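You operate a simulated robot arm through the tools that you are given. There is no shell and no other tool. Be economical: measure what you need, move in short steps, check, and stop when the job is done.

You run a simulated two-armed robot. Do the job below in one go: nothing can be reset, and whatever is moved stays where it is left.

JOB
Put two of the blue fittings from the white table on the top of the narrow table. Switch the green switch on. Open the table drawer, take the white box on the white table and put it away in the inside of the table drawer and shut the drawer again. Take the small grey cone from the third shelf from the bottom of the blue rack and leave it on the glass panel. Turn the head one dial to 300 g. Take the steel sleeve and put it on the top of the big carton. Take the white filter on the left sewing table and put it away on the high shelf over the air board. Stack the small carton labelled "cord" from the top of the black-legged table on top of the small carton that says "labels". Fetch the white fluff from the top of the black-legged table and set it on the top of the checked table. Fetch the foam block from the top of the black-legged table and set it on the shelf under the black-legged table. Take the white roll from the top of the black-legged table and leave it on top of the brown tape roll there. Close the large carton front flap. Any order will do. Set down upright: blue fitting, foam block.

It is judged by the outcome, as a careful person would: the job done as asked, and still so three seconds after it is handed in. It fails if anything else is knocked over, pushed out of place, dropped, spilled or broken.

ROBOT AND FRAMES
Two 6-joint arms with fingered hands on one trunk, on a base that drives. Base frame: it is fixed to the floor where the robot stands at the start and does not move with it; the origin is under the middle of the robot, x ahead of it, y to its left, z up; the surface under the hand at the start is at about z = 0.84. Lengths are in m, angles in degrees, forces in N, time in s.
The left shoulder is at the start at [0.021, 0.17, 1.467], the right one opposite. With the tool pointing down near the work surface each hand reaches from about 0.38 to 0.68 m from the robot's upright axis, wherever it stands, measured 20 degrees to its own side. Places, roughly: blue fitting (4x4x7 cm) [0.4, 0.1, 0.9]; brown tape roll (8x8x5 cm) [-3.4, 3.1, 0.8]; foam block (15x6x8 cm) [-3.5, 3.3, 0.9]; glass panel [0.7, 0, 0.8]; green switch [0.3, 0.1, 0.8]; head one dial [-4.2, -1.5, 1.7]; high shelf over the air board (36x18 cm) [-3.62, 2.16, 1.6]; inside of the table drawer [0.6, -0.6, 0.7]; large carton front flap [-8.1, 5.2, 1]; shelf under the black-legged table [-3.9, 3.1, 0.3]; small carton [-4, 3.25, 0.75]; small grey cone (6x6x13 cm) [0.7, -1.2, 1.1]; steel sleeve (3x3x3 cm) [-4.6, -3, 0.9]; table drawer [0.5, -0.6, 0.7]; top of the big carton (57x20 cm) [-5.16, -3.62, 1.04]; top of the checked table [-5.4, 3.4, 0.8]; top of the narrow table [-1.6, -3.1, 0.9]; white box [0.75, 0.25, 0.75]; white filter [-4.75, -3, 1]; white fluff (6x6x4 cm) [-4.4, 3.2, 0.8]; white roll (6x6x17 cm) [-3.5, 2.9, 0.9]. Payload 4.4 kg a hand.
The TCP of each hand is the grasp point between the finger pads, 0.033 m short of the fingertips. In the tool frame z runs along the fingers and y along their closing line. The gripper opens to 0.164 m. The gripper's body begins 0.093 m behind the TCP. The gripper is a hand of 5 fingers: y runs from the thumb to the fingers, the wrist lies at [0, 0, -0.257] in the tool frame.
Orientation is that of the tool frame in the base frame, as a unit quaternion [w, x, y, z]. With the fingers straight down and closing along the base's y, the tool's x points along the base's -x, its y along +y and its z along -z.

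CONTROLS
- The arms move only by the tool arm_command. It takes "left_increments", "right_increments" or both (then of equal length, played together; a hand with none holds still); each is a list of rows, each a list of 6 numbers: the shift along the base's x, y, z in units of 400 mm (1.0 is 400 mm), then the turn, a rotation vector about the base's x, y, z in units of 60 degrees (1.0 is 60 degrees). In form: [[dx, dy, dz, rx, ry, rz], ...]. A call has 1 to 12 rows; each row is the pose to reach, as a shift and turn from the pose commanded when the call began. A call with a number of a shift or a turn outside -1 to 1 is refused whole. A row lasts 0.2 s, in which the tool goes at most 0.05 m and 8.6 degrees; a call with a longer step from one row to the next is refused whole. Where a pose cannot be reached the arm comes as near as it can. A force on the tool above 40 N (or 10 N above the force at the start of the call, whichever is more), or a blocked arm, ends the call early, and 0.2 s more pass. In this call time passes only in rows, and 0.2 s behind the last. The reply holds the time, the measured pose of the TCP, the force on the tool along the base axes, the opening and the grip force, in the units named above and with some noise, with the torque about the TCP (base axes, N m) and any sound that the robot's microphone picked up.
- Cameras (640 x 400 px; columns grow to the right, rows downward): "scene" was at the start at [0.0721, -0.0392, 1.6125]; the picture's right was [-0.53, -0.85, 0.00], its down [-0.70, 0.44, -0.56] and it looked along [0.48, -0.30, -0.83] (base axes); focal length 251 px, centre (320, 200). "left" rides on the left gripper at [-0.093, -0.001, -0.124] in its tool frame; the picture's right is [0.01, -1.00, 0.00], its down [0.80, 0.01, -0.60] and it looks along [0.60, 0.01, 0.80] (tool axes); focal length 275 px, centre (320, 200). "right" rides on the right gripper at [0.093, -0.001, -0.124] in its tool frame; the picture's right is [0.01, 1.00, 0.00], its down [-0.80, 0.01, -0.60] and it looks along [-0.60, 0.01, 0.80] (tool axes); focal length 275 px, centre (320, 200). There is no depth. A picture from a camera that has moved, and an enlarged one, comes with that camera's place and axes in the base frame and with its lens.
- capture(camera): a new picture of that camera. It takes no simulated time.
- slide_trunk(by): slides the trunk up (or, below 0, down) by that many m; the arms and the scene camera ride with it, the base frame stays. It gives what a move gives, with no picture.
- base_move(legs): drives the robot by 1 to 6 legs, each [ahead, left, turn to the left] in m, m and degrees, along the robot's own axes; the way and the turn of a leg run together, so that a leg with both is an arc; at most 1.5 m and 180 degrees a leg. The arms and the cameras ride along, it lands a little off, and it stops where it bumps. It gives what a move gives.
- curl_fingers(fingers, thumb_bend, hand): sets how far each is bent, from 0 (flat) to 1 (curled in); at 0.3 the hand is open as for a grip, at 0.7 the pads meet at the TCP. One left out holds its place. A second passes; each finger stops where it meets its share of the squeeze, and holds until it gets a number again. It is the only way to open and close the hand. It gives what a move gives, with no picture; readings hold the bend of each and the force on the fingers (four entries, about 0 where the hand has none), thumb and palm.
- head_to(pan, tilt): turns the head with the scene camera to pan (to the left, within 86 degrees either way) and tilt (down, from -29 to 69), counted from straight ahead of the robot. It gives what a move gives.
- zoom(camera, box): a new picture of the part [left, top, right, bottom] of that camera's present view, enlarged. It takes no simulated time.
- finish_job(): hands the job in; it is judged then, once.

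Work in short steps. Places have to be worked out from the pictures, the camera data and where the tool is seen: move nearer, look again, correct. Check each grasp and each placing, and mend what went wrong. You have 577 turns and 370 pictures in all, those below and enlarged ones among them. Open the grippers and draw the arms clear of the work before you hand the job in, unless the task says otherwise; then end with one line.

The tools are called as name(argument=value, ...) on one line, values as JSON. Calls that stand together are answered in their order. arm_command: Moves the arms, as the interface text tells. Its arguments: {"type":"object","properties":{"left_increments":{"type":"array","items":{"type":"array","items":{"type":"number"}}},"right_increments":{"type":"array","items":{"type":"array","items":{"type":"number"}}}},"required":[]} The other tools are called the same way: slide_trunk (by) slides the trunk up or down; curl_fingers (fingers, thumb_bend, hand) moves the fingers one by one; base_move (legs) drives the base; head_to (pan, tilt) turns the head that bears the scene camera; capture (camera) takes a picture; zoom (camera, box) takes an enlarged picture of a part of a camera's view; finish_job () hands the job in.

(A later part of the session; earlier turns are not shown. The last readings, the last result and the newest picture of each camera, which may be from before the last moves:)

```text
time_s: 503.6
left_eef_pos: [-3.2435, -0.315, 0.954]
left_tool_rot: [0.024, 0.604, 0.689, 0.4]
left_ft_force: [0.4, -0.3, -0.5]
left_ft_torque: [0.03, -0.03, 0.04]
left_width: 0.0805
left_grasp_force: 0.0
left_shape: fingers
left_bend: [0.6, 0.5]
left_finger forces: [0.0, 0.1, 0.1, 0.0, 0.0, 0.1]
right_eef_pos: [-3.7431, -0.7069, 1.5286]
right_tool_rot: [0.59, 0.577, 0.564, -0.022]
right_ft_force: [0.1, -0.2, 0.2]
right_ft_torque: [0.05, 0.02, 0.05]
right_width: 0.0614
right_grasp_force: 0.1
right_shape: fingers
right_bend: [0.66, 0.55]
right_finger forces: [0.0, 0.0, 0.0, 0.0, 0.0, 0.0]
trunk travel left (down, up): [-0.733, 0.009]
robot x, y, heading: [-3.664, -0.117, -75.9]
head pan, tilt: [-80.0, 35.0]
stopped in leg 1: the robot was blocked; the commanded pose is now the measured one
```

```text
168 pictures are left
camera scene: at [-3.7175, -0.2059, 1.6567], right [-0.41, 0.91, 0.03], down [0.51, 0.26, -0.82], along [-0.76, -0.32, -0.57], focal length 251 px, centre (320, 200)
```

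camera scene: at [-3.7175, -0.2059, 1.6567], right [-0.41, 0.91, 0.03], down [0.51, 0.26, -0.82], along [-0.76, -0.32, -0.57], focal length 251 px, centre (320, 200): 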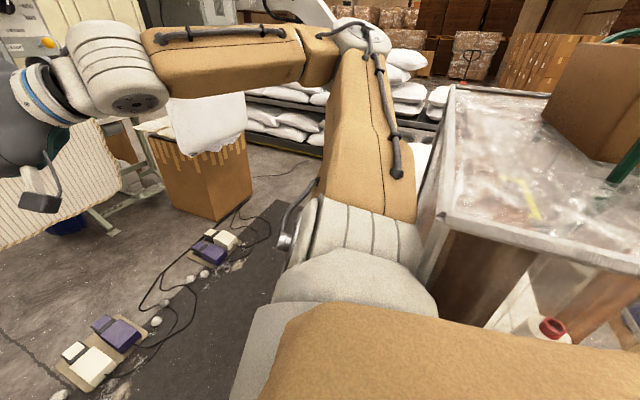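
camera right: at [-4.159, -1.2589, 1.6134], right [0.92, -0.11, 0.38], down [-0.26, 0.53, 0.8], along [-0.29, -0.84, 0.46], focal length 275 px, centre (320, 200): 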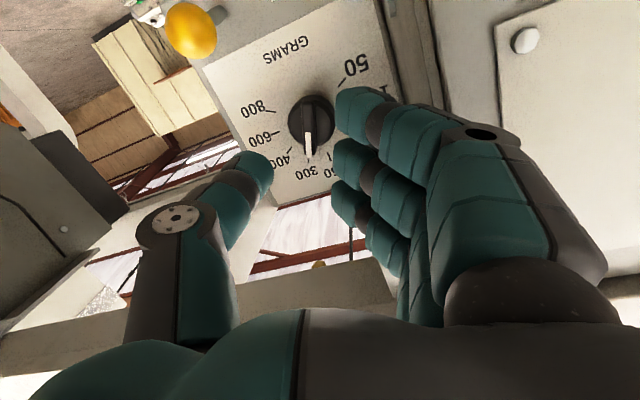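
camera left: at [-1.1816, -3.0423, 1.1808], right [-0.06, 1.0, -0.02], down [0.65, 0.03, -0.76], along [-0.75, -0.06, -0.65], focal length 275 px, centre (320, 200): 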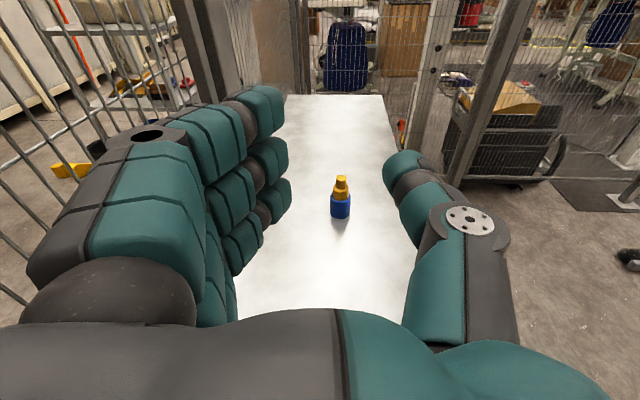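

Blocked to the right/forward. I try moving left (away from the sewing table) and forward.

base_move(legs=[[0.02, 0.12, 0]])

head_to(pan=30, tilt=60)

capture(camera="scene")

```text
time_s: 504.3
left_eef_pos: [-3.2221, -0.2818, 0.9716]
left_tool_rot: [0.053, 0.592, 0.692, 0.41]
left_ft_force: [-0.2, 0.1, -0.8]
left_ft_torque: [0.02, -0.03, 0.01]
left_width: 0.0809
left_grasp_force: 0.1
left_shape: fingers
left_bend: [0.6, 0.5]
left_finger forces: [0.0, 0.0, 0.0, 0.0, 0.0, 0.0]
right_eef_pos: [-3.7226, -0.6766, 1.5467]
right_tool_rot: [0.603, 0.566, 0.562, -0.029]
right_ft_force: [-0.9, 0.3, -0.1]
right_ft_torque: [0.03, -0.03, 0.02]
right_width: 0.0614
right_grasp_force: 0.0
right_shape: fingers
right_bend: [0.66, 0.55]
right_finger forces: [0.1, 0.0, 0.0, 0.0, 0.1, 0.0]
trunk travel left (down, up): [-0.733, 0.009]
robot x, y, heading: [-3.659, -0.1125, -75.2]
head pan, tilt: [-80.0, 35.0]
stopped in leg 1: the robot was blocked; the commanded pose is now the measured one
```

```text
time_s: 506.2
left_eef_pos: [-3.2233, -0.277, 0.9686]
left_tool_rot: [0.049, 0.591, 0.691, 0.412]
left_ft_force: [0.3, 1.5, 0.3]
left_ft_torque: [-0.01, 0.0, -0.03]
left_width: 0.0806
left_grasp_force: 0.1
left_shape: fingers
left_bend: [0.6, 0.5]
left_finger forces: [0.0, 0.0, 0.1, 0.1, 0.1, 0.1]
right_eef_pos: [-3.7235, -0.6785, 1.5464]
right_tool_rot: [0.602, 0.566, 0.563, -0.028]
right_ft_force: [-0.9, 0.0, -0.2]
right_ft_torque: [0.03, -0.01, 0.03]
right_width: 0.0616
right_grasp_force: 0.0
right_shape: fingers
right_bend: [0.66, 0.55]
right_finger forces: [0.1, 0.0, 0.0, 0.1, 0.0, 0.0]
trunk travel left (down, up): [-0.733, 0.009]
robot x, y, heading: [-3.6576, -0.1179, -75.7]
head pan, tilt: [30.0, 60.0]
```

```text
167 pictures are left
camera scene: at [-3.5901, -0.213, 1.6207], right [-0.71, -0.7, -0.01], down [-0.61, 0.63, -0.48], along [0.34, -0.34, -0.88], focal length 251 px, centre (320, 200)
```

scene: 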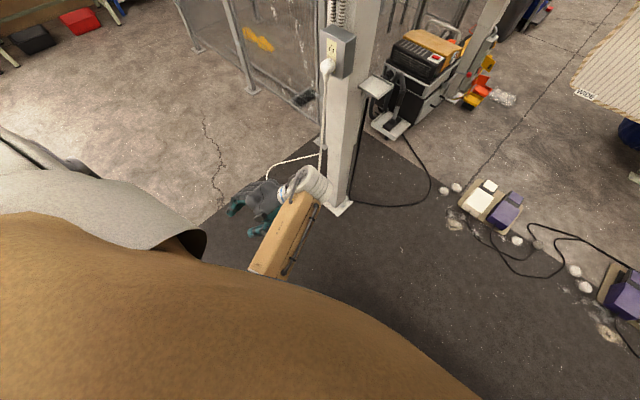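

The left shoulder is by the column and the right by the box. I try a pure forward move without turning.

base_move(legs=[[0.1, 0, 0]])

```text
time_s: 507.3
left_eef_pos: [-3.2168, -0.371, 0.9687]
left_tool_rot: [0.046, 0.594, 0.696, 0.401]
left_ft_force: [0.0, -0.6, -0.1]
left_ft_torque: [0.08, -0.02, 0.02]
left_width: 0.0805
left_grasp_force: 0.0
left_shape: fingers
left_bend: [0.6, 0.5]
left_finger forces: [0.0, 0.0, 0.0, 0.1, 0.0, 0.0]
right_eef_pos: [-3.723, -0.7547, 1.5485]
right_tool_rot: [0.605, 0.564, 0.561, -0.027]
right_ft_force: [-0.3, -1.4, -0.1]
right_ft_torque: [0.02, -0.06, 0.04]
right_width: 0.0616
right_grasp_force: 0.1
right_shape: fingers
right_bend: [0.66, 0.55]
right_finger forces: [0.0, 0.1, 0.0, 0.0, 0.0, 0.0]
trunk travel left (down, up): [-0.733, 0.009]
robot x, y, heading: [-3.6326, -0.2132, -75.5]
head pan, tilt: [30.0, 60.0]
```

Free now. I go a bit more forward, straighten, then strafe left in steps.

base_move(legs=[[0.07, 0, 0], [0, 0, -14], [0, 0.3, 0]])

capture(camera="scene")

```text
time_s: 510.8
left_eef_pos: [-2.9526, -0.5284, 0.9691]
left_tool_rot: [0.096, 0.675, 0.618, 0.392]
left_ft_force: [0.6, 0.3, 0.9]
left_ft_torque: [0.02, 0.02, 0.03]
left_width: 0.0808
left_grasp_force: 0.2
left_shape: fingers
left_bend: [0.6, 0.5]
left_finger forces: [0.0, 0.0, 0.0, 0.0, 0.0, 0.0]
right_eef_pos: [-3.5353, -0.7794, 1.5473]
right_tool_rot: [0.598, 0.628, 0.488, -0.101]
right_ft_force: [1.4, -0.2, 0.9]
right_ft_torque: [0.02, 0.03, -0.01]
right_width: 0.0616
right_grasp_force: 0.0
right_shape: fingers
right_bend: [0.66, 0.55]
right_finger forces: [0.1, 0.0, 0.0, 0.1, 0.0, 0.0]
trunk travel left (down, up): [-0.733, 0.009]
robot x, y, heading: [-3.3187, -0.2789, -89.4]
head pan, tilt: [30.0, 60.0]
```

```text
166 pictures are left
camera scene: at [-3.2826, -0.346, 1.6215], right [-0.86, -0.51, 0.0], down [-0.44, 0.75, -0.5], along [0.25, -0.43, -0.87], focal length 251 px, centre (320, 200)
```

scene: 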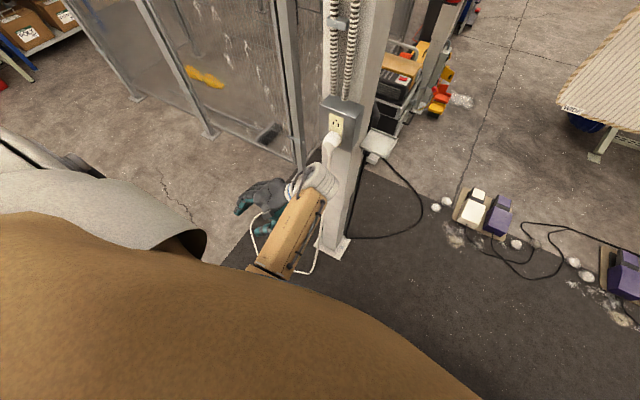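

base_move(legs=[[0, 0.15, 0], [-0.17, 0, 0], [0, 0.9, 0]])

head_to(pan=0, tilt=20)

capture(camera="scene")

```text
time_s: 517.6
left_eef_pos: [-1.9089, -0.3466, 0.9679]
left_tool_rot: [0.094, 0.673, 0.62, 0.393]
left_ft_force: [0.0, -1.6, 0.4]
left_ft_torque: [-0.04, 0.01, 0.0]
left_width: 0.0809
left_grasp_force: 0.1
left_shape: fingers
left_bend: [0.6, 0.5]
left_finger forces: [0.0, 0.1, 0.0, 0.0, 0.0, 0.1]
right_eef_pos: [-2.4921, -0.5993, 1.5479]
right_tool_rot: [0.598, 0.627, 0.489, -0.1]
right_ft_force: [-0.3, 0.0, -0.6]
right_ft_torque: [0.0, -0.01, -0.04]
right_width: 0.0614
right_grasp_force: 0.1
right_shape: fingers
right_bend: [0.66, 0.55]
right_finger forces: [0.0, 0.0, 0.0, 0.1, 0.1, 0.0]
trunk travel left (down, up): [-0.733, 0.009]
robot x, y, heading: [-2.2784, -0.0987, -89.2]
head pan, tilt: [30.0, 60.0]
```

```text
time_s: 518.6
left_eef_pos: [-1.909, -0.3458, 0.9693]
left_tool_rot: [0.095, 0.672, 0.62, 0.394]
left_ft_force: [1.0, -0.9, 0.1]
left_ft_torque: [0.01, -0.01, 0.02]
left_width: 0.0808
left_grasp_force: 0.1
left_shape: fingers
left_bend: [0.6, 0.5]
left_finger forces: [0.0, 0.0, 0.0, 0.1, 0.0, 0.0]
right_eef_pos: [-2.4919, -0.5998, 1.5475]
right_tool_rot: [0.598, 0.627, 0.489, -0.1]
right_ft_force: [-0.2, 0.7, 0.4]
right_ft_torque: [0.02, -0.02, 0.0]
right_width: 0.0614
right_grasp_force: 0.1
right_shape: fingers
right_bend: [0.66, 0.55]
right_finger forces: [0.1, 0.1, 0.0, 0.1, 0.0, 0.0]
trunk travel left (down, up): [-0.733, 0.009]
robot x, y, heading: [-2.2786, -0.0971, -89.6]
head pan, tilt: [0.0, 20.0]
```

```text
165 pictures are left
camera scene: at [-2.2745, -0.2009, 1.6796], right [-1.0, -0.01, 0.0], down [0.0, 0.34, -0.94], along [0.01, -0.94, -0.34], focal length 251 px, centre (320, 200)
```

scene: 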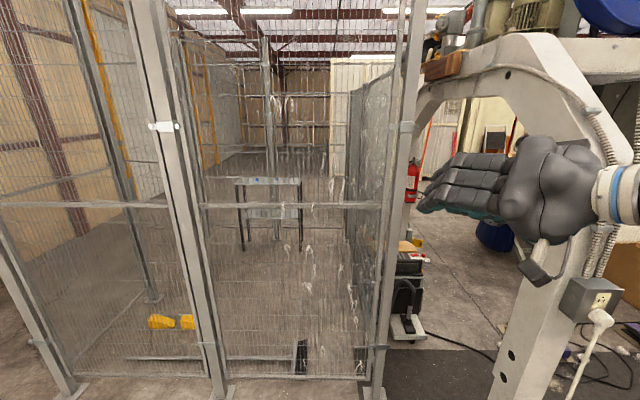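

Out in the open. I bring both arms back to the downward travel pose.

arm_command(left_increments=[[-0.043, -0.089, 0.025, -0.037, 0.062, 0.008], [-0.085, -0.177, 0.05, -0.073, 0.125, 0.016], [-0.128, -0.266, 0.075, -0.11, 0.187, 0.024], [-0.17, -0.354, 0.1, -0.146, 0.249, 0.032], [-0.213, -0.443, 0.125, -0.183, 0.312, 0.04], [-0.255, -0.531, 0.15, -0.219, 0.374, 0.048], [-0.298, -0.62, 0.175, -0.256, 0.436, 0.056], [-0.34, -0.708, 0.2, -0.292, 0.498, 0.064], [-0.383, -0.797, 0.225, -0.329, 0.561, 0.072], [-0.425, -0.885, 0.25, -0.365, 0.623, 0.08]], right_increments=[[-0.033, -0.008, -0.068, 0.063, 0.041, 0.009], [-0.065, -0.015, -0.136, 0.125, 0.083, 0.017], [-0.098, -0.023, -0.204, 0.188, 0.124, 0.026], [-0.131, -0.03, -0.272, 0.25, 0.166, 0.034], [-0.164, -0.038, -0.34, 0.313, 0.207, 0.043], [-0.196, -0.045, -0.408, 0.376, 0.248, 0.052], [-0.229, -0.053, -0.476, 0.438, 0.29, 0.06], [-0.262, -0.06, -0.544, 0.501, 0.331, 0.069], [-0.294, -0.068, -0.612, 0.563, 0.373, 0.077], [-0.327, -0.075, -0.68, 0.626, 0.414, 0.086]])

arm_command(right_increments=[[-0.036, -0.008, -0.077, 0.07, 0.046, 0.01], [-0.073, -0.017, -0.153, 0.139, 0.092, 0.019], [-0.109, -0.025, -0.23, 0.209, 0.138, 0.029], [-0.145, -0.033, -0.307, 0.278, 0.184, 0.039], [-0.182, -0.042, -0.383, 0.348, 0.23, 0.048], [-0.218, -0.05, -0.46, 0.417, 0.276, 0.058]])

```text
time_s: 520.9
left_eef_pos: [-2.0807, -0.7006, 1.0701]
left_tool_rot: [-0.001, 0.707, 0.706, 0.041]
left_ft_force: [-0.5, -1.3, -1.4]
left_ft_torque: [0.03, -0.01, 0.01]
left_width: 0.0809
left_grasp_force: 0.0
left_shape: fingers
left_bend: [0.6, 0.5]
left_finger forces: [0.1, 0.0, 0.0, 0.0, 0.0, 0.0]
left hand out of reach, approached as far as the arm can: row 1, 2, 3, 4, 5, 6, 7, 8, 9
right_eef_pos: [-2.6244, -0.6305, 1.2745]
right_tool_rot: [0.252, 0.727, 0.638, -0.042]
right_ft_force: [-0.5, -1.2, 0.1]
right_ft_torque: [0.04, -0.04, -0.03]
right_width: 0.0613
right_grasp_force: 0.0
right_shape: fingers
right_bend: [0.66, 0.55]
right_finger forces: [0.0, 0.0, 0.0, 0.1, 0.0, 0.0]
right hand out of reach, approached as far as the arm can: row 1
trunk travel left (down, up): [-0.733, 0.009]
robot x, y, heading: [-2.2743, -0.0984, -89.1]
head pan, tilt: [0.0, 20.0]
```

```text
time_s: 522.2
left_eef_pos: [-2.0792, -0.7014, 1.0685]
left_tool_rot: [0.0, 0.707, 0.706, 0.04]
left_ft_force: [0.0, 0.0, 0.0]
left_ft_torque: [0.0, -0.03, -0.02]
left_width: 0.0806
left_grasp_force: 0.0
left_shape: fingers
left_bend: [0.6, 0.5]
left_finger forces: [0.0, 0.1, 0.0, 0.1, 0.1, 0.0]
right_eef_pos: [-2.7121, -0.6498, 1.0916]
right_tool_rot: [-0.004, 0.73, 0.683, 0.002]
right_ft_force: [0.4, -0.5, -0.2]
right_ft_torque: [0.05, -0.04, -0.03]
right_width: 0.0615
right_grasp_force: 0.0
right_shape: fingers
right_bend: [0.66, 0.55]
right_finger forces: [0.0, 0.0, 0.0, 0.0, 0.0, 0.0]
trunk travel left (down, up): [-0.733, 0.009]
robot x, y, heading: [-2.2753, -0.0952, -89.0]
head pan, tilt: [0.0, 20.0]
```

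Arms restored. I shift east, turn to face +y, and drive north past the columns to look at the tables there.

base_move(legs=[[0, 0.3, 0], [0, 0, 179], [1.2, 0, 0]])

head_to(pan=45, tilt=15)

capture(camera="scene")

```text
time_s: 537.3
left_eef_pos: [-2.1402, 1.7093, 1.0695]
left_tool_rot: [-0.039, -0.697, 0.716, 0.001]
left_ft_force: [0.3, 0.3, -0.7]
left_ft_torque: [0.02, 0.0, -0.01]
left_width: 0.0806
left_grasp_force: 0.1
left_shape: fingers
left_bend: [0.6, 0.5]
left_finger forces: [0.1, 0.0, 0.0, 0.1, 0.1, 0.0]
right_eef_pos: [-1.5101, 1.6411, 1.0926]
right_tool_rot: [-0.002, -0.672, 0.74, -0.003]
right_ft_force: [0.4, -0.3, -0.2]
right_ft_torque: [-0.03, -0.01, 0.01]
right_width: 0.0618
right_grasp_force: 0.0
right_shape: fingers
right_bend: [0.66, 0.55]
right_finger forces: [0.0, 0.0, 0.0, 0.1, 0.0, 0.0]
trunk travel left (down, up): [-0.733, 0.009]
robot x, y, heading: [-1.9586, 1.1024, 89.3]
head pan, tilt: [0.0, 20.0]
```

```text
time_s: 538.4
left_eef_pos: [-2.1381, 1.7094, 1.0687]
left_tool_rot: [-0.04, -0.696, 0.717, 0.001]
left_ft_force: [-0.1, -0.4, 0.7]
left_ft_torque: [0.02, 0.03, 0.02]
left_width: 0.0808
left_grasp_force: 0.1
left_shape: fingers
left_bend: [0.6, 0.5]
left_finger forces: [0.1, 0.0, 0.0, 0.0, 0.0, 0.0]
right_eef_pos: [-1.5102, 1.6409, 1.0926]
right_tool_rot: [0.0, -0.672, 0.74, -0.002]
right_ft_force: [-1.1, 0.4, 0.3]
right_ft_torque: [0.01, -0.03, 0.0]
right_width: 0.0615
right_grasp_force: 0.0
right_shape: fingers
right_bend: [0.66, 0.55]
right_finger forces: [0.0, 0.1, 0.0, 0.0, 0.0, 0.0]
trunk travel left (down, up): [-0.733, 0.009]
robot x, y, heading: [-1.9564, 1.104, 89.3]
head pan, tilt: [45.0, 15.0]
```

```text
164 pictures are left
camera scene: at [-2.0224, 1.1785, 1.6878], right [0.72, 0.7, 0.0], down [0.18, -0.19, -0.97], along [-0.67, 0.69, -0.26], focal length 251 px, centre (320, 200)
```

scene: 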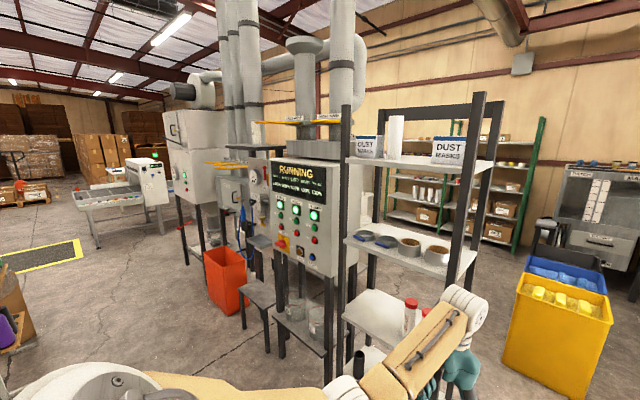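

The air board and its shelf are ahead; the black-legged table lies behind. I go west along the aisle and look from there.

base_move(legs=[[0, 0, 90], [1.5, 0, 0], [1.3, 0, 0]])

head_to(pan=-50, tilt=15)

capture(camera="scene")

```text
time_s: 544.4
left_eef_pos: [-2.7466, 0.9186, 1.0636]
left_tool_rot: [0.027, 0.999, -0.008, 0.04]
left_ft_force: [8.2, 1.3, -5.8]
left_ft_torque: [0.07, 1.14, 0.27]
left_width: 0.0808
left_grasp_force: 5.1
left_shape: fingers
left_bend: [0.6, 0.5]
left_finger forces: [0.0, 0.0, 0.0, 0.0, 0.0, 9.8]
right_eef_pos: [-2.6919, 1.5471, 1.0901]
right_tool_rot: [-0.002, 0.999, -0.045, 0.004]
right_ft_force: [-0.1, 0.1, -0.5]
right_ft_torque: [0.0, -0.09, 0.01]
right_width: 0.0611
right_grasp_force: 0.1
right_shape: fingers
right_bend: [0.66, 0.55]
right_finger forces: [0.0, 0.0, 0.1, 0.1, 0.1, 0.0]
trunk travel left (down, up): [-0.733, 0.009]
robot x, y, heading: [-2.1449, 1.1028, 179.5]
head pan, tilt: [45.0, 15.0]
stopped in leg 2: the force on the tool passed its limit at 233 N (the readings are from after the stop); the commanded pose is now the measured one
```

```text
time_s: 546.1
left_eef_pos: [-2.7467, 0.9183, 1.0654]
left_tool_rot: [0.027, 0.999, -0.007, 0.038]
left_ft_force: [13.6, 0.3, -16.9]
left_ft_torque: [0.37, 1.57, 0.37]
left_width: 0.0808
left_grasp_force: 10.4
left_shape: fingers
left_bend: [0.6, 0.5]
left_finger forces: [0.0, 0.0, 0.1, 0.0, 0.1, 21.5]
right_eef_pos: [-2.6908, 1.5472, 1.0926]
right_tool_rot: [-0.001, 0.999, -0.044, 0.002]
right_ft_force: [0.0, -1.1, 0.5]
right_ft_torque: [0.01, -0.01, 0.0]
right_width: 0.0612
right_grasp_force: 0.0
right_shape: fingers
right_bend: [0.66, 0.55]
right_finger forces: [0.0, 0.0, 0.0, 0.1, 0.0, 0.0]
trunk travel left (down, up): [-0.733, 0.009]
robot x, y, heading: [-2.1488, 1.1047, 179.8]
head pan, tilt: [-50.0, 15.0]
```

```text
163 pictures are left
camera scene: at [-2.2163, 1.1738, 1.6877], right [0.77, 0.64, 0.0], down [0.17, -0.2, -0.97], along [-0.62, 0.74, -0.26], focal length 251 px, centre (320, 200)
```

scene: 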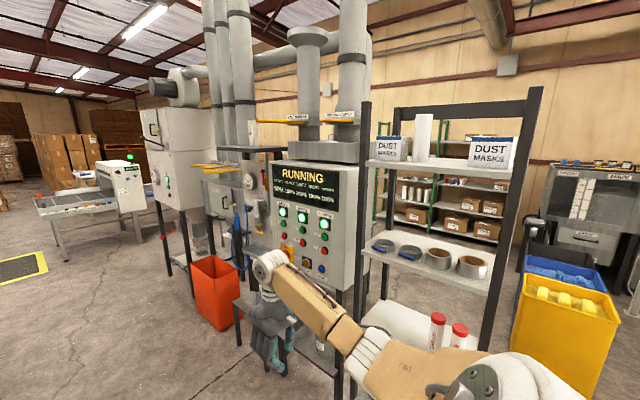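

The left hand bumped the nearer column. I back up, shift right to y≈1.5, and continue west.

base_move(legs=[[-0.2, 0, 0], [0, -0.38, 0], [1.4, 0, 0], [1.4, 0, 0]])

head_to(pan=-60, tilt=15)

capture(camera="scene")

```text
time_s: 562.9
left_eef_pos: [-5.3374, 1.2814, 1.0666]
left_tool_rot: [0.028, 0.999, -0.004, 0.037]
left_ft_force: [0.0, 0.1, -0.4]
left_ft_torque: [0.0, -0.02, 0.0]
left_width: 0.0808
left_grasp_force: 0.0
left_shape: fingers
left_bend: [0.6, 0.5]
left_finger forces: [0.0, 0.0, 0.1, 0.0, 0.0, 0.1]
right_eef_pos: [-5.2836, 1.9104, 1.0921]
right_tool_rot: [-0.002, 0.999, -0.04, 0.003]
right_ft_force: [-0.3, 0.3, -0.1]
right_ft_torque: [-0.03, -0.03, -0.02]
right_width: 0.0615
right_grasp_force: 0.1
right_shape: fingers
right_bend: [0.66, 0.55]
right_finger forces: [0.0, 0.0, 0.1, 0.1, 0.0, 0.0]
trunk travel left (down, up): [-0.733, 0.009]
robot x, y, heading: [-4.7338, 1.4726, -179.8]
head pan, tilt: [-50.0, 15.0]
```

```text
time_s: 563.6
left_eef_pos: [-5.3371, 1.2827, 1.0661]
left_tool_rot: [0.026, 0.999, -0.004, 0.037]
left_ft_force: [-1.0, 0.3, -0.4]
left_ft_torque: [0.03, -0.01, 0.0]
left_width: 0.0807
left_grasp_force: 0.0
left_shape: fingers
left_bend: [0.6, 0.5]
left_finger forces: [0.1, 0.0, 0.0, 0.0, 0.0, 0.0]
right_eef_pos: [-5.2839, 1.9117, 1.0931]
right_tool_rot: [-0.002, 0.999, -0.041, 0.003]
right_ft_force: [0.0, 1.0, -0.1]
right_ft_torque: [0.03, 0.0, 0.02]
right_width: 0.0615
right_grasp_force: 0.2
right_shape: fingers
right_bend: [0.66, 0.55]
right_finger forces: [0.0, 0.0, 0.1, 0.1, 0.0, 0.1]
trunk travel left (down, up): [-0.733, 0.009]
robot x, y, heading: [-4.7363, 1.4714, -180.1]
head pan, tilt: [-60.0, 15.0]
```

```text
162 pictures are left
camera scene: at [-4.7941, 1.551, 1.6878], right [0.87, 0.5, 0.0], down [0.13, -0.22, -0.97], along [-0.48, 0.84, -0.26], focal length 251 px, centre (320, 200)
```

scene: 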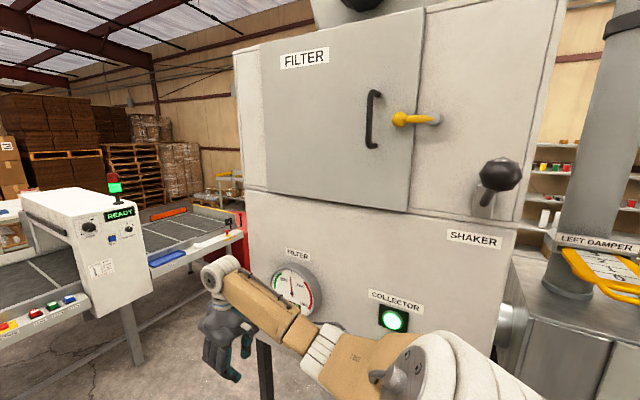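

I continue west to x≈-6.2, turn north, and look for the tables.

base_move(legs=[[0, 0.25, 0], [1.4, 0, 0], [0, 0, -90]])

head_to(pan=-15, tilt=15)

capture(camera="scene")

```text
time_s: 575.8
left_eef_pos: [-6.3365, 1.812, 1.0668]
left_tool_rot: [0.045, 0.709, -0.703, 0.008]
left_ft_force: [-0.5, -0.5, 0.0]
left_ft_torque: [-0.02, -0.01, -0.01]
left_width: 0.0808
left_grasp_force: 0.0
left_shape: fingers
left_bend: [0.6, 0.5]
left_finger forces: [0.0, 0.0, 0.0, 0.0, 0.0, 0.1]
right_eef_pos: [-5.7059, 1.7701, 1.0929]
right_tool_rot: [-0.001, -0.684, 0.73, -0.002]
right_ft_force: [-0.7, -0.6, -0.3]
right_ft_torque: [0.0, -0.03, -0.05]
right_width: 0.0611
right_grasp_force: 0.1
right_shape: fingers
right_bend: [0.66, 0.55]
right_finger forces: [0.0, 0.1, 0.1, 0.0, 0.0, 0.0]
trunk travel left (down, up): [-0.733, 0.009]
robot x, y, heading: [-6.1365, 1.2164, 90.7]
head pan, tilt: [-60.0, 15.0]
```

```text
time_s: 576.9
left_eef_pos: [-6.3364, 1.8135, 1.0655]
left_tool_rot: [0.046, 0.71, -0.703, 0.007]
left_ft_force: [0.0, 0.8, 0.4]
left_ft_torque: [0.01, 0.0, -0.03]
left_width: 0.0805
left_grasp_force: 0.0
left_shape: fingers
left_bend: [0.6, 0.5]
left_finger forces: [0.0, 0.0, 0.0, 0.1, 0.0, 0.1]
right_eef_pos: [-5.7057, 1.7709, 1.0916]
right_tool_rot: [0.0, -0.684, 0.73, -0.002]
right_ft_force: [-0.4, -0.1, 0.5]
right_ft_torque: [0.0, -0.01, -0.01]
right_width: 0.0612
right_grasp_force: 0.1
right_shape: fingers
right_bend: [0.66, 0.55]
right_finger forces: [0.0, 0.0, 0.0, 0.0, 0.1, 0.0]
trunk travel left (down, up): [-0.733, 0.009]
robot x, y, heading: [-6.139, 1.2173, 90.8]
head pan, tilt: [-15.0, 15.0]
```

```text
161 pictures are left
camera scene: at [-6.1135, 1.3177, 1.6878], right [0.97, -0.24, 0.0], down [-0.06, -0.25, -0.97], along [0.23, 0.94, -0.26], focal length 251 px, centre (320, 200)
```

scene: 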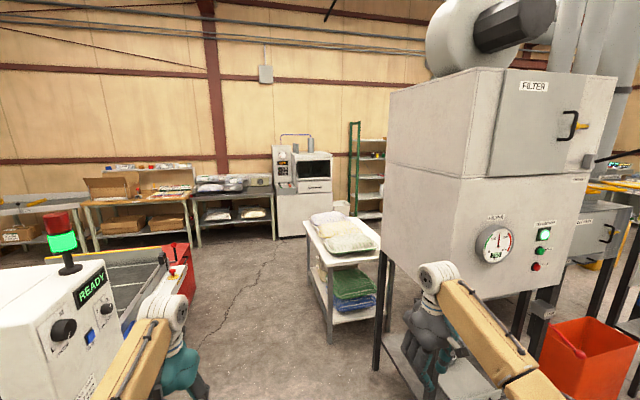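

zoom(camera="scene", box=[290, 190, 400, 350])

```text
2.50 times, centred on (345, 270) of scene
camera zoom: at [-6.1135, 1.3177, 1.6878], right [0.97, -0.24, 0.0], down [-0.06, -0.25, -0.97], along [0.23, 0.94, -0.26], focal length 629 px, centre (258, 25)
```

zoom: 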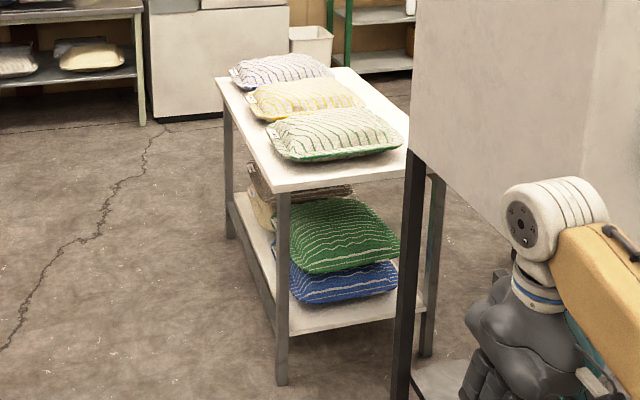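

This looks like the checked (inspected-goods) table. I drive north past it, then look east for the black-legged table.

base_move(legs=[[0, 0.0, 0], [1.5, 0, 0], [1.4, 0, 0], [0, 0, -90]])

head_to(pan=-20, tilt=20)

capture(camera="scene")

```text
time_s: 595.1
left_eef_pos: [-5.5835, 4.3214, 1.0659]
left_tool_rot: [-0.037, -0.003, 0.999, 0.026]
left_ft_force: [0.4, 0.0, 0.1]
left_ft_torque: [0.02, 0.01, 0.0]
left_width: 0.0808
left_grasp_force: 0.1
left_shape: fingers
left_bend: [0.6, 0.5]
left_finger forces: [0.1, 0.0, 0.0, 0.0, 0.1, 0.1]
right_eef_pos: [-5.6278, 3.6924, 1.0914]
right_tool_rot: [-0.003, 0.034, 0.999, 0.0]
right_ft_force: [0.4, 1.4, 0.4]
right_ft_torque: [0.03, 0.03, -0.03]
right_width: 0.0614
right_grasp_force: 0.0
right_shape: fingers
right_bend: [0.66, 0.55]
right_finger forces: [0.0, 0.1, 0.1, 0.1, 0.1, 0.0]
trunk travel left (down, up): [-0.733, 0.009]
robot x, y, heading: [-6.1824, 4.124, 1.1]
head pan, tilt: [-15.0, 15.0]
```

```text
time_s: 595.8
left_eef_pos: [-5.5831, 4.321, 1.0665]
left_tool_rot: [-0.038, -0.003, 0.999, 0.027]
left_ft_force: [0.4, 0.7, -0.1]
left_ft_torque: [0.01, 0.0, -0.01]
left_width: 0.0805
left_grasp_force: 0.1
left_shape: fingers
left_bend: [0.6, 0.5]
left_finger forces: [0.0, 0.0, 0.0, 0.0, 0.0, 0.0]
right_eef_pos: [-5.6263, 3.692, 1.091]
right_tool_rot: [-0.003, 0.034, 0.999, -0.001]
right_ft_force: [-0.2, 0.1, 0.3]
right_ft_torque: [0.0, -0.02, 0.01]
right_width: 0.0613
right_grasp_force: 0.1
right_shape: fingers
right_bend: [0.66, 0.55]
right_finger forces: [0.0, 0.0, 0.0, 0.2, 0.0, 0.1]
trunk travel left (down, up): [-0.733, 0.009]
robot x, y, heading: [-6.1778, 4.123, 0.8]
head pan, tilt: [-20.0, 20.0]
```

```text
159 pictures are left
camera scene: at [-6.0794, 4.093, 1.6796], right [-0.33, -0.94, 0.0], down [-0.32, 0.11, -0.94], along [0.89, -0.31, -0.34], focal length 251 px, centre (320, 200)
```

scene: 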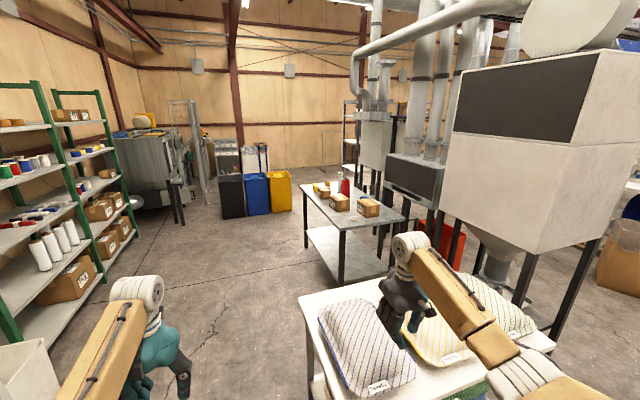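

The black-legged table with its items is ahead. I zoom on it.

zoom(camera="scene", box=[290, 165, 420, 290])

```text
3.20 times, centred on (355, 228) of scene
camera zoom: at [-6.0794, 4.093, 1.6796], right [-0.33, -0.94, 0.0], down [-0.32, 0.11, -0.94], along [0.89, -0.31, -0.34], focal length 805 px, centre (208, 112)
```

zoom: 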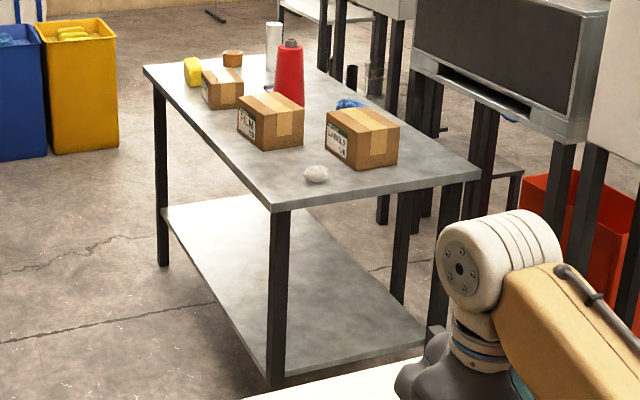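

Items: fluff, cartons, red cone, white roll, tape, foam. I drive along the north side and turn to face the table (-y).

base_move(legs=[[1.2, 0, 0], [1.15, 0.05, 0], [0, 0, -90]])

head_to(pan=0, tilt=45)

capture(camera="scene")

```text
time_s: 611.2
left_eef_pos: [-3.6114, 3.6283, 1.0661]
left_tool_rot: [-0.008, 0.7, 0.713, 0.045]
left_ft_force: [-0.6, 0.3, -0.1]
left_ft_torque: [0.02, 0.0, 0.02]
left_width: 0.081
left_grasp_force: 0.1
left_shape: fingers
left_bend: [0.6, 0.5]
left_finger forces: [0.0, 0.1, 0.0, 0.0, 0.0, 0.1]
right_eef_pos: [-4.2415, 3.6645, 1.0923]
right_tool_rot: [-0.002, 0.727, 0.687, 0.002]
right_ft_force: [0.5, -0.3, 0.4]
right_ft_torque: [0.02, 0.01, -0.03]
right_width: 0.0614
right_grasp_force: 0.0
right_shape: fingers
right_bend: [0.66, 0.55]
right_finger forces: [0.1, 0.0, 0.0, 0.0, 0.0, 0.0]
trunk travel left (down, up): [-0.733, 0.009]
robot x, y, heading: [-3.8137, 4.2205, -88.6]
head pan, tilt: [-20.0, 20.0]
```

```text
time_s: 612.1
left_eef_pos: [-3.6121, 3.6284, 1.0663]
left_tool_rot: [-0.008, 0.7, 0.713, 0.045]
left_ft_force: [-0.5, 0.0, 0.0]
left_ft_torque: [-0.01, -0.01, -0.02]
left_width: 0.0806
left_grasp_force: 0.0
left_shape: fingers
left_bend: [0.6, 0.5]
left_finger forces: [0.0, 0.1, 0.0, 0.0, 0.1, 0.1]
right_eef_pos: [-4.2428, 3.6639, 1.0917]
right_tool_rot: [-0.003, 0.726, 0.687, 0.001]
right_ft_force: [0.8, 0.1, 0.0]
right_ft_torque: [-0.02, 0.01, 0.01]
right_width: 0.0616
right_grasp_force: 0.0
right_shape: fingers
right_bend: [0.66, 0.55]
right_finger forces: [0.0, 0.1, 0.1, 0.1, 0.1, 0.1]
trunk travel left (down, up): [-0.733, 0.009]
robot x, y, heading: [-3.8154, 4.2228, -88.4]
head pan, tilt: [0.0, 45.0]
```

```text
157 pictures are left
camera scene: at [-3.812, 4.1288, 1.641], right [-1.0, -0.03, 0.0], down [-0.02, 0.71, -0.71], along [0.02, -0.71, -0.71], focal length 251 px, centre (320, 200)
```

scene: 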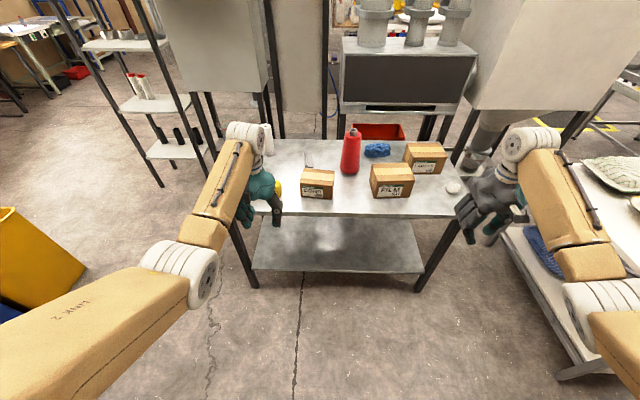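

zoom(camera="scene", box=[230, 110, 480, 240])

```text
2.56 times, centred on (355, 175) of scene
camera zoom: at [-3.812, 4.1288, 1.641], right [-1.0, -0.03, 0.0], down [-0.02, 0.71, -0.71], along [0.02, -0.71, -0.71], focal length 644 px, centre (230, 264)
```

zoom: 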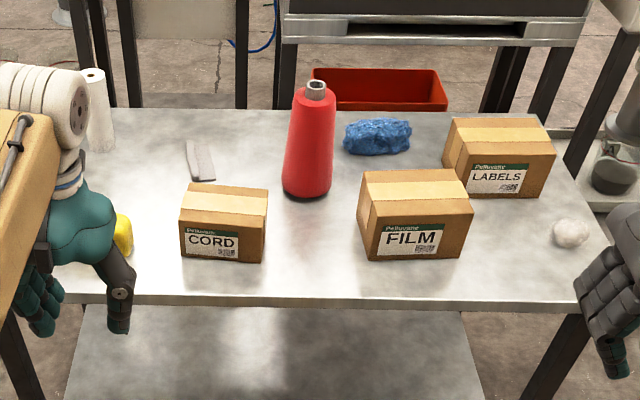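

CORD is the left carton; LABELS the right-rear one; fluff ≈[-4.467, 3.155]. I move the right hand over the fluff, raising the left hand first.

arm_command(left_increments=[[0, 0.03, 0.08, 0, 0, 0], [0, 0.05, 0.16, 0, 0, 0], [0, 0.05, 0.24, 0, 0, 0]])

curl_fingers(hand="right", fingers=0.48, thumb_bend=0.46)

base_move(legs=[[0, -0.24, -1.4], [0.45, 0, 0]])

capture(camera="right")

capture(camera="scene")

```text
time_s: 612.9
left_eef_pos: [-3.6141, 3.5979, 1.1296]
left_tool_rot: [-0.008, 0.699, 0.714, 0.047]
left_ft_force: [-0.8, 0.1, -0.7]
left_ft_torque: [-0.02, 0.04, -0.01]
left_width: 0.0805
left_grasp_force: 0.0
left_shape: fingers
left_bend: [0.6, 0.5]
left_finger forces: [0.0, 0.1, 0.1, 0.0, 0.0, 0.0]
left hand out of reach, approached as far as the arm can: row 1, 2, 3
right_eef_pos: [-4.2413, 3.6636, 1.0913]
right_tool_rot: [-0.003, 0.726, 0.687, 0.002]
right_ft_force: [0.0, 0.8, -0.4]
right_ft_torque: [0.01, 0.0, 0.0]
right_width: 0.0614
right_grasp_force: 0.0
right_shape: fingers
right_bend: [0.66, 0.55]
right_finger forces: [0.0, 0.0, 0.0, 0.0, 0.1, 0.0]
trunk travel left (down, up): [-0.733, 0.009]
robot x, y, heading: [-3.8124, 4.2205, -88.1]
head pan, tilt: [0.0, 45.0]
```

```text
time_s: 613.9
left_eef_pos: [-3.6127, 3.5983, 1.1283]
left_tool_rot: [-0.007, 0.7, 0.713, 0.045]
left_ft_force: [0.1, 0.6, 0.2]
left_ft_torque: [-0.03, -0.01, -0.01]
left_width: 0.0807
left_grasp_force: 0.1
left_shape: fingers
left_bend: [0.6, 0.5]
left_finger forces: [0.0, 0.1, 0.0, 0.0, 0.1, 0.0]
right_eef_pos: [-4.2413, 3.6639, 1.0926]
right_tool_rot: [-0.003, 0.727, 0.687, 0.001]
right_ft_force: [-0.6, 0.3, -0.3]
right_ft_torque: [-0.01, 0.02, -0.01]
right_width: 0.1106
right_grasp_force: 0.0
right_shape: fingers
right_bend: [0.48, 0.46]
right_finger forces: [0.1, 0.0, 0.1, 0.0, 0.0, 0.1]
trunk travel left (down, up): [-0.733, 0.009]
robot x, y, heading: [-3.8176, 4.2189, -88.7]
head pan, tilt: [0.0, 45.0]
```

```text
time_s: 618.0
left_eef_pos: [-3.8719, 3.138, 1.1274]
left_tool_rot: [-0.008, 0.711, 0.702, 0.046]
left_ft_force: [1.3, 0.2, 0.4]
left_ft_torque: [0.02, -0.01, 0.0]
left_width: 0.0809
left_grasp_force: 0.1
left_shape: fingers
left_bend: [0.6, 0.5]
left_finger forces: [0.1, 0.0, 0.0, 0.0, 0.0, 0.0]
right_eef_pos: [-4.4975, 3.2226, 1.0913]
right_tool_rot: [-0.003, 0.737, 0.676, 0.001]
right_ft_force: [-0.4, -0.4, -0.5]
right_ft_torque: [0.02, -0.02, 0.01]
right_width: 0.1109
right_grasp_force: 0.0
right_shape: fingers
right_bend: [0.48, 0.46]
right_finger forces: [0.0, 0.0, 0.1, 0.1, 0.1, 0.0]
trunk travel left (down, up): [-0.733, 0.009]
robot x, y, heading: [-4.0561, 3.7658, -89.8]
head pan, tilt: [0.0, 45.0]
```

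```text
155 pictures are left
camera right: at [-4.4905, 3.3137, 1.2163], right [1.0, -0.07, 0.0], down [-0.06, -0.8, 0.6], along [-0.05, -0.59, -0.8], focal length 275 px, centre (320, 200)
```

right: 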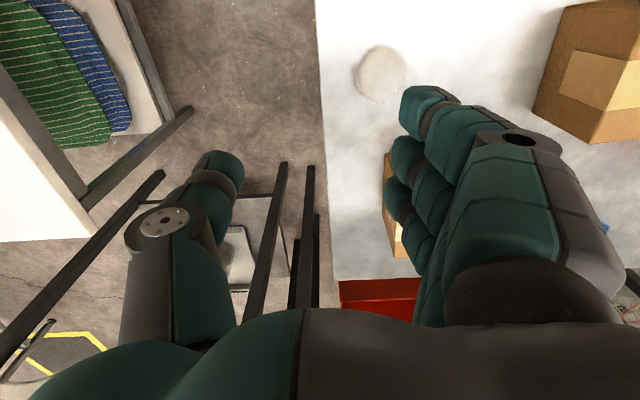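

```text
154 pictures are left
camera scene: at [-4.0547, 3.6748, 1.6409], right [-1.0, 0.0, 0.0], down [0.0, 0.71, -0.71], along [0.0, -0.71, -0.71], focal length 251 px, centre (320, 200)
```

scene: 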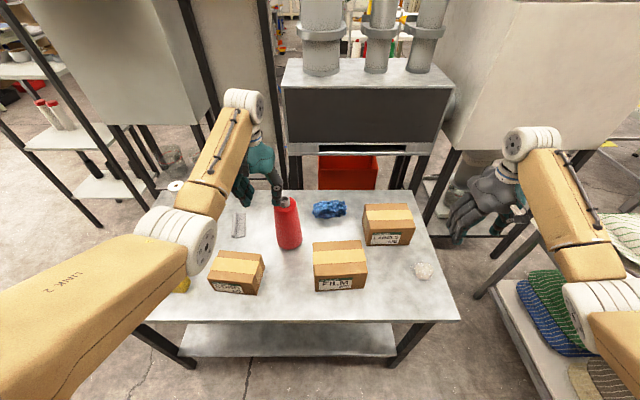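

Fluff is at ≈[-4.415, 3.21]; I shift 8 cm left and lower over it.

base_move(legs=[[0.01, 0.082, 0]])

arm_command(right_increments=[[0, 0, -0.1, 0, 0, 0], [0, 0, -0.2, 0, 0, 0], [0, 0, -0.3, 0, 0, 0], [0, 0, -0.4, 0, 0, 0], [0, 0, -0.5, 0, 0, 0]])

capture(camera="right")

```text
time_s: 619.0
left_eef_pos: [-3.788, 3.1288, 1.1288]
left_tool_rot: [-0.008, 0.71, 0.703, 0.045]
left_ft_force: [0.6, -0.4, 0.7]
left_ft_torque: [-0.01, 0.07, 0.04]
left_width: 0.0804
left_grasp_force: 0.0
left_shape: fingers
left_bend: [0.6, 0.5]
left_finger forces: [0.1, 0.0, 0.0, 0.0, 0.0, 0.0]
right_eef_pos: [-4.4138, 3.2119, 1.0935]
right_tool_rot: [-0.002, 0.737, 0.676, 0.0]
right_ft_force: [0.2, -0.3, 0.6]
right_ft_torque: [-0.03, 0.04, 0.01]
right_width: 0.1106
right_grasp_force: 0.0
right_shape: fingers
right_bend: [0.48, 0.46]
right_finger forces: [0.2, 0.0, 0.0, 0.0, 0.0, 0.0]
trunk travel left (down, up): [-0.733, 0.009]
robot x, y, heading: [-3.9716, 3.7591, -90.1]
head pan, tilt: [0.0, 45.0]
```

```text
time_s: 620.2
left_eef_pos: [-3.7899, 3.1276, 1.1289]
left_tool_rot: [-0.007, 0.71, 0.702, 0.045]
left_ft_force: [-0.5, -0.3, 0.2]
left_ft_torque: [0.02, 0.02, 0.01]
left_width: 0.0806
left_grasp_force: 0.0
left_shape: fingers
left_bend: [0.6, 0.5]
left_finger forces: [0.1, 0.0, 0.1, 0.0, 0.1, 0.1]
right_eef_pos: [-4.4154, 3.2124, 0.8912]
right_tool_rot: [-0.003, 0.736, 0.677, 0.0]
right_ft_force: [-0.4, -0.5, 0.4]
right_ft_torque: [0.09, 0.0, 0.01]
right_width: 0.1107
right_grasp_force: 0.0
right_shape: fingers
right_bend: [0.48, 0.46]
right_finger forces: [0.1, 0.1, 0.1, 0.0, 0.0, 0.1]
trunk travel left (down, up): [-0.733, 0.009]
robot x, y, heading: [-3.9715, 3.7575, -90.4]
head pan, tilt: [0.0, 45.0]
```

```text
153 pictures are left
camera right: at [-4.4086, 3.3034, 1.0168], right [1.0, -0.07, 0.0], down [-0.06, -0.8, 0.6], along [-0.04, -0.59, -0.8], focal length 275 px, centre (320, 200)
```

right: 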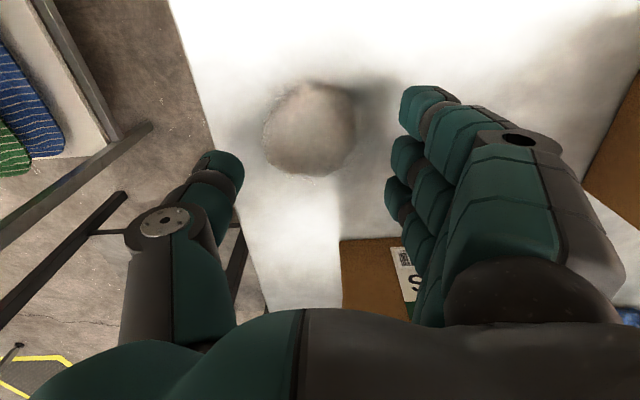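

Right above it. I descend the last 10 cm.

arm_command(right_increments=[[-0.02, 0, -0.08, 0, 0, 0], [-0.025, 0, -0.16, 0, 0, 0], [-0.025, 0, -0.22, 0, 0, 0], [-0.025, 0, -0.25, 0, 0, 0]])

curl_fingers(hand="right", fingers=0.7, thumb_bend=0.68)

capture(camera="right")

```text
time_s: 620.8
left_eef_pos: [-3.7896, 3.1281, 1.1284]
left_tool_rot: [-0.008, 0.71, 0.703, 0.046]
left_ft_force: [0.0, -1.2, 0.5]
left_ft_torque: [0.04, -0.02, 0.01]
left_width: 0.0805
left_grasp_force: 0.1
left_shape: fingers
left_bend: [0.6, 0.5]
left_finger forces: [0.0, 0.0, 0.0, 0.0, 0.1, 0.0]
right_eef_pos: [-4.4273, 3.2068, 0.8604]
right_tool_rot: [-0.001, 0.735, 0.679, -0.002]
right_ft_force: [2.2, 7.1, 24.1]
right_ft_torque: [0.75, -1.59, 0.41]
right_width: 0.1125
right_grasp_force: 11.7
right_shape: fingers
right_bend: [0.48, 0.46]
right_finger forces: [11.4, 6.4, 3.7, 2.0, 0.7, 0.1]
trunk travel left (down, up): [-0.733, 0.009]
robot x, y, heading: [-3.9747, 3.7568, -90.4]
head pan, tilt: [0.0, 45.0]
stopped in row 2 (right hand): the force on the tool passed its limit at 79 N (the readings are from after the stop); the commanded pose is now the measured one
```

```text
time_s: 621.8
left_eef_pos: [-3.7902, 3.1289, 1.1282]
left_tool_rot: [-0.007, 0.71, 0.703, 0.045]
left_ft_force: [0.7, 0.0, -0.4]
left_ft_torque: [-0.03, -0.01, 0.03]
left_width: 0.0807
left_grasp_force: 0.2
left_shape: fingers
left_bend: [0.6, 0.5]
left_finger forces: [0.0, 0.0, 0.0, 0.1, 0.0, 0.0]
right_eef_pos: [-4.4274, 3.207, 0.8588]
right_tool_rot: [-0.001, 0.735, 0.678, -0.003]
right_ft_force: [-5.7, -1.8, 19.0]
right_ft_torque: [0.06, 0.91, 0.11]
right_width: 0.049
right_grasp_force: 22.1
right_shape: fingers
right_bend: [0.68, 0.65]
right_finger forces: [11.7, 1.4, 0.0, 0.0, 31.5, 0.0]
trunk travel left (down, up): [-0.733, 0.009]
robot x, y, heading: [-3.9745, 3.7535, -90.1]
head pan, tilt: [0.0, 45.0]
```

```text
152 pictures are left
camera right: at [-4.4206, 3.2983, 0.9829], right [1.0, -0.07, -0.01], down [-0.05, -0.8, 0.6], along [-0.05, -0.6, -0.8], focal length 275 px, centre (320, 200)
```

right: 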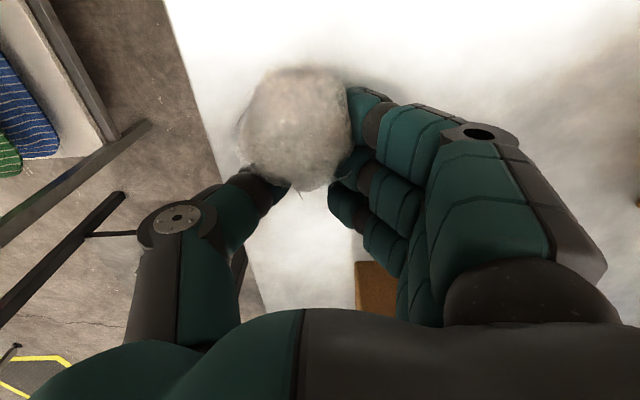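

The table is higher than thought (≈0.82). The fluff seems pinched; I lift to check.

arm_command(right_increments=[[0, 0, 0.06, 0, 0, 0], [0, 0, 0.16, 0, 0, 0], [0, 0, 0.26, 0, 0, 0], [0, 0, 0.36, 0, 0, 0], [0, 0, 0.46, 0, 0, 0], [0, 0, 0.56, 0, 0, 0]])

capture(camera="right")

```text
time_s: 623.2
left_eef_pos: [-3.7914, 3.1292, 1.1283]
left_tool_rot: [-0.008, 0.71, 0.702, 0.046]
left_ft_force: [-0.3, 0.4, 0.7]
left_ft_torque: [0.01, 0.03, 0.01]
left_width: 0.0805
left_grasp_force: 0.0
left_shape: fingers
left_bend: [0.6, 0.5]
left_finger forces: [0.1, 0.1, 0.0, 0.0, 0.0, 0.0]
right_eef_pos: [-4.4265, 3.2077, 1.0842]
right_tool_rot: [-0.001, 0.735, 0.678, 0.0]
right_ft_force: [0.0, 0.4, -0.9]
right_ft_torque: [-0.06, -0.01, -0.03]
right_width: 0.0485
right_grasp_force: 15.5
right_shape: fingers
right_bend: [0.68, 0.65]
right_finger forces: [14.3, 1.5, 0.1, 0.1, 15.3, 0.0]
trunk travel left (down, up): [-0.733, 0.009]
robot x, y, heading: [-3.9694, 3.7597, -90.1]
head pan, tilt: [0.0, 45.0]
```

```text
151 pictures are left
camera right: at [-4.42, 3.299, 1.2071], right [1.0, -0.07, 0.0], down [-0.05, -0.8, 0.6], along [-0.04, -0.6, -0.8], focal length 275 px, centre (320, 200)
```

right: 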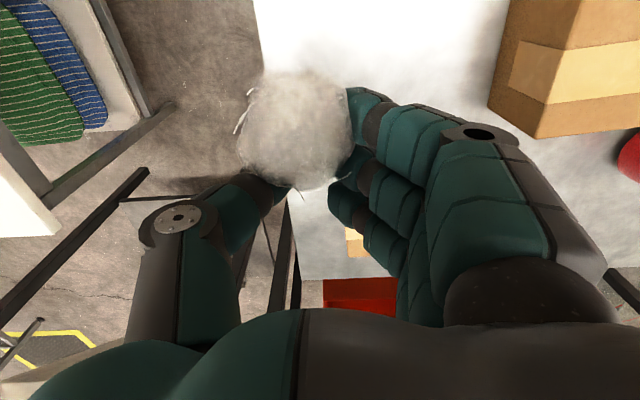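

The fluff is held. I back up and strafe right so the right hand is above the checked table.

base_move(legs=[[-0.5, 0, 0], [0, -0.9, 0]])

head_to(pan=-25, tilt=50)

capture(camera="scene")

```text
time_s: 630.4
left_eef_pos: [-4.689, 3.6329, 1.1284]
left_tool_rot: [-0.007, 0.71, 0.703, 0.046]
left_ft_force: [-0.5, 0.4, -0.7]
left_ft_torque: [0.0, -0.03, 0.01]
left_width: 0.0808
left_grasp_force: 0.0
left_shape: fingers
left_bend: [0.6, 0.5]
left_finger forces: [0.0, 0.1, 0.0, 0.0, 0.0, 0.0]
right_eef_pos: [-5.3249, 3.7109, 1.0837]
right_tool_rot: [-0.002, 0.734, 0.679, -0.001]
right_ft_force: [-0.4, -0.1, 0.2]
right_ft_torque: [0.02, -0.02, -0.03]
right_width: 0.0486
right_grasp_force: 15.7
right_shape: fingers
right_bend: [0.68, 0.65]
right_finger forces: [14.3, 1.4, 0.1, 0.0, 15.1, 0.0]
trunk travel left (down, up): [-0.733, 0.009]
robot x, y, heading: [-4.8717, 4.261, -90.3]
head pan, tilt: [0.0, 45.0]
```

```text
time_s: 631.3
left_eef_pos: [-4.6865, 3.634, 1.1282]
left_tool_rot: [-0.008, 0.71, 0.702, 0.045]
left_ft_force: [0.0, -0.1, 0.8]
left_ft_torque: [0.01, -0.01, 0.02]
left_width: 0.0809
left_grasp_force: 0.1
left_shape: fingers
left_bend: [0.6, 0.5]
left_finger forces: [0.1, 0.0, 0.0, 0.0, 0.0, 0.0]
right_eef_pos: [-5.3234, 3.7109, 1.0816]
right_tool_rot: [-0.002, 0.735, 0.678, -0.001]
right_ft_force: [0.2, 0.9, 0.4]
right_ft_torque: [-0.03, 0.0, 0.01]
right_width: 0.0486
right_grasp_force: 15.6
right_shape: fingers
right_bend: [0.68, 0.65]
right_finger forces: [14.3, 1.4, 0.0, 0.0, 15.3, 0.0]
trunk travel left (down, up): [-0.733, 0.009]
robot x, y, heading: [-4.8712, 4.2599, -90.4]
head pan, tilt: [-25.0, 50.0]
```

```text
150 pictures are left
camera scene: at [-4.9032, 4.1812, 1.6341], right [-0.91, 0.42, 0.0], down [0.33, 0.69, -0.64], along [-0.27, -0.58, -0.77], focal length 251 px, centre (320, 200)
```

scene: 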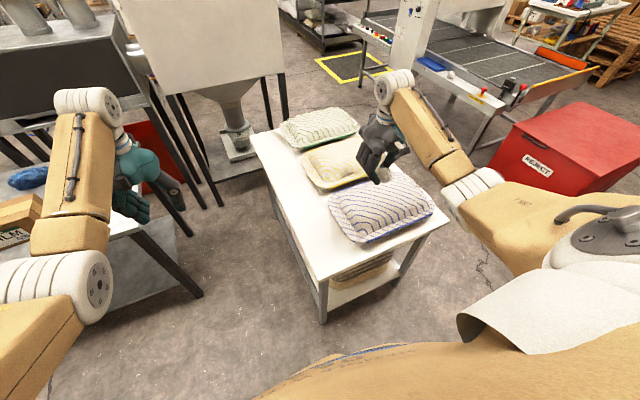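

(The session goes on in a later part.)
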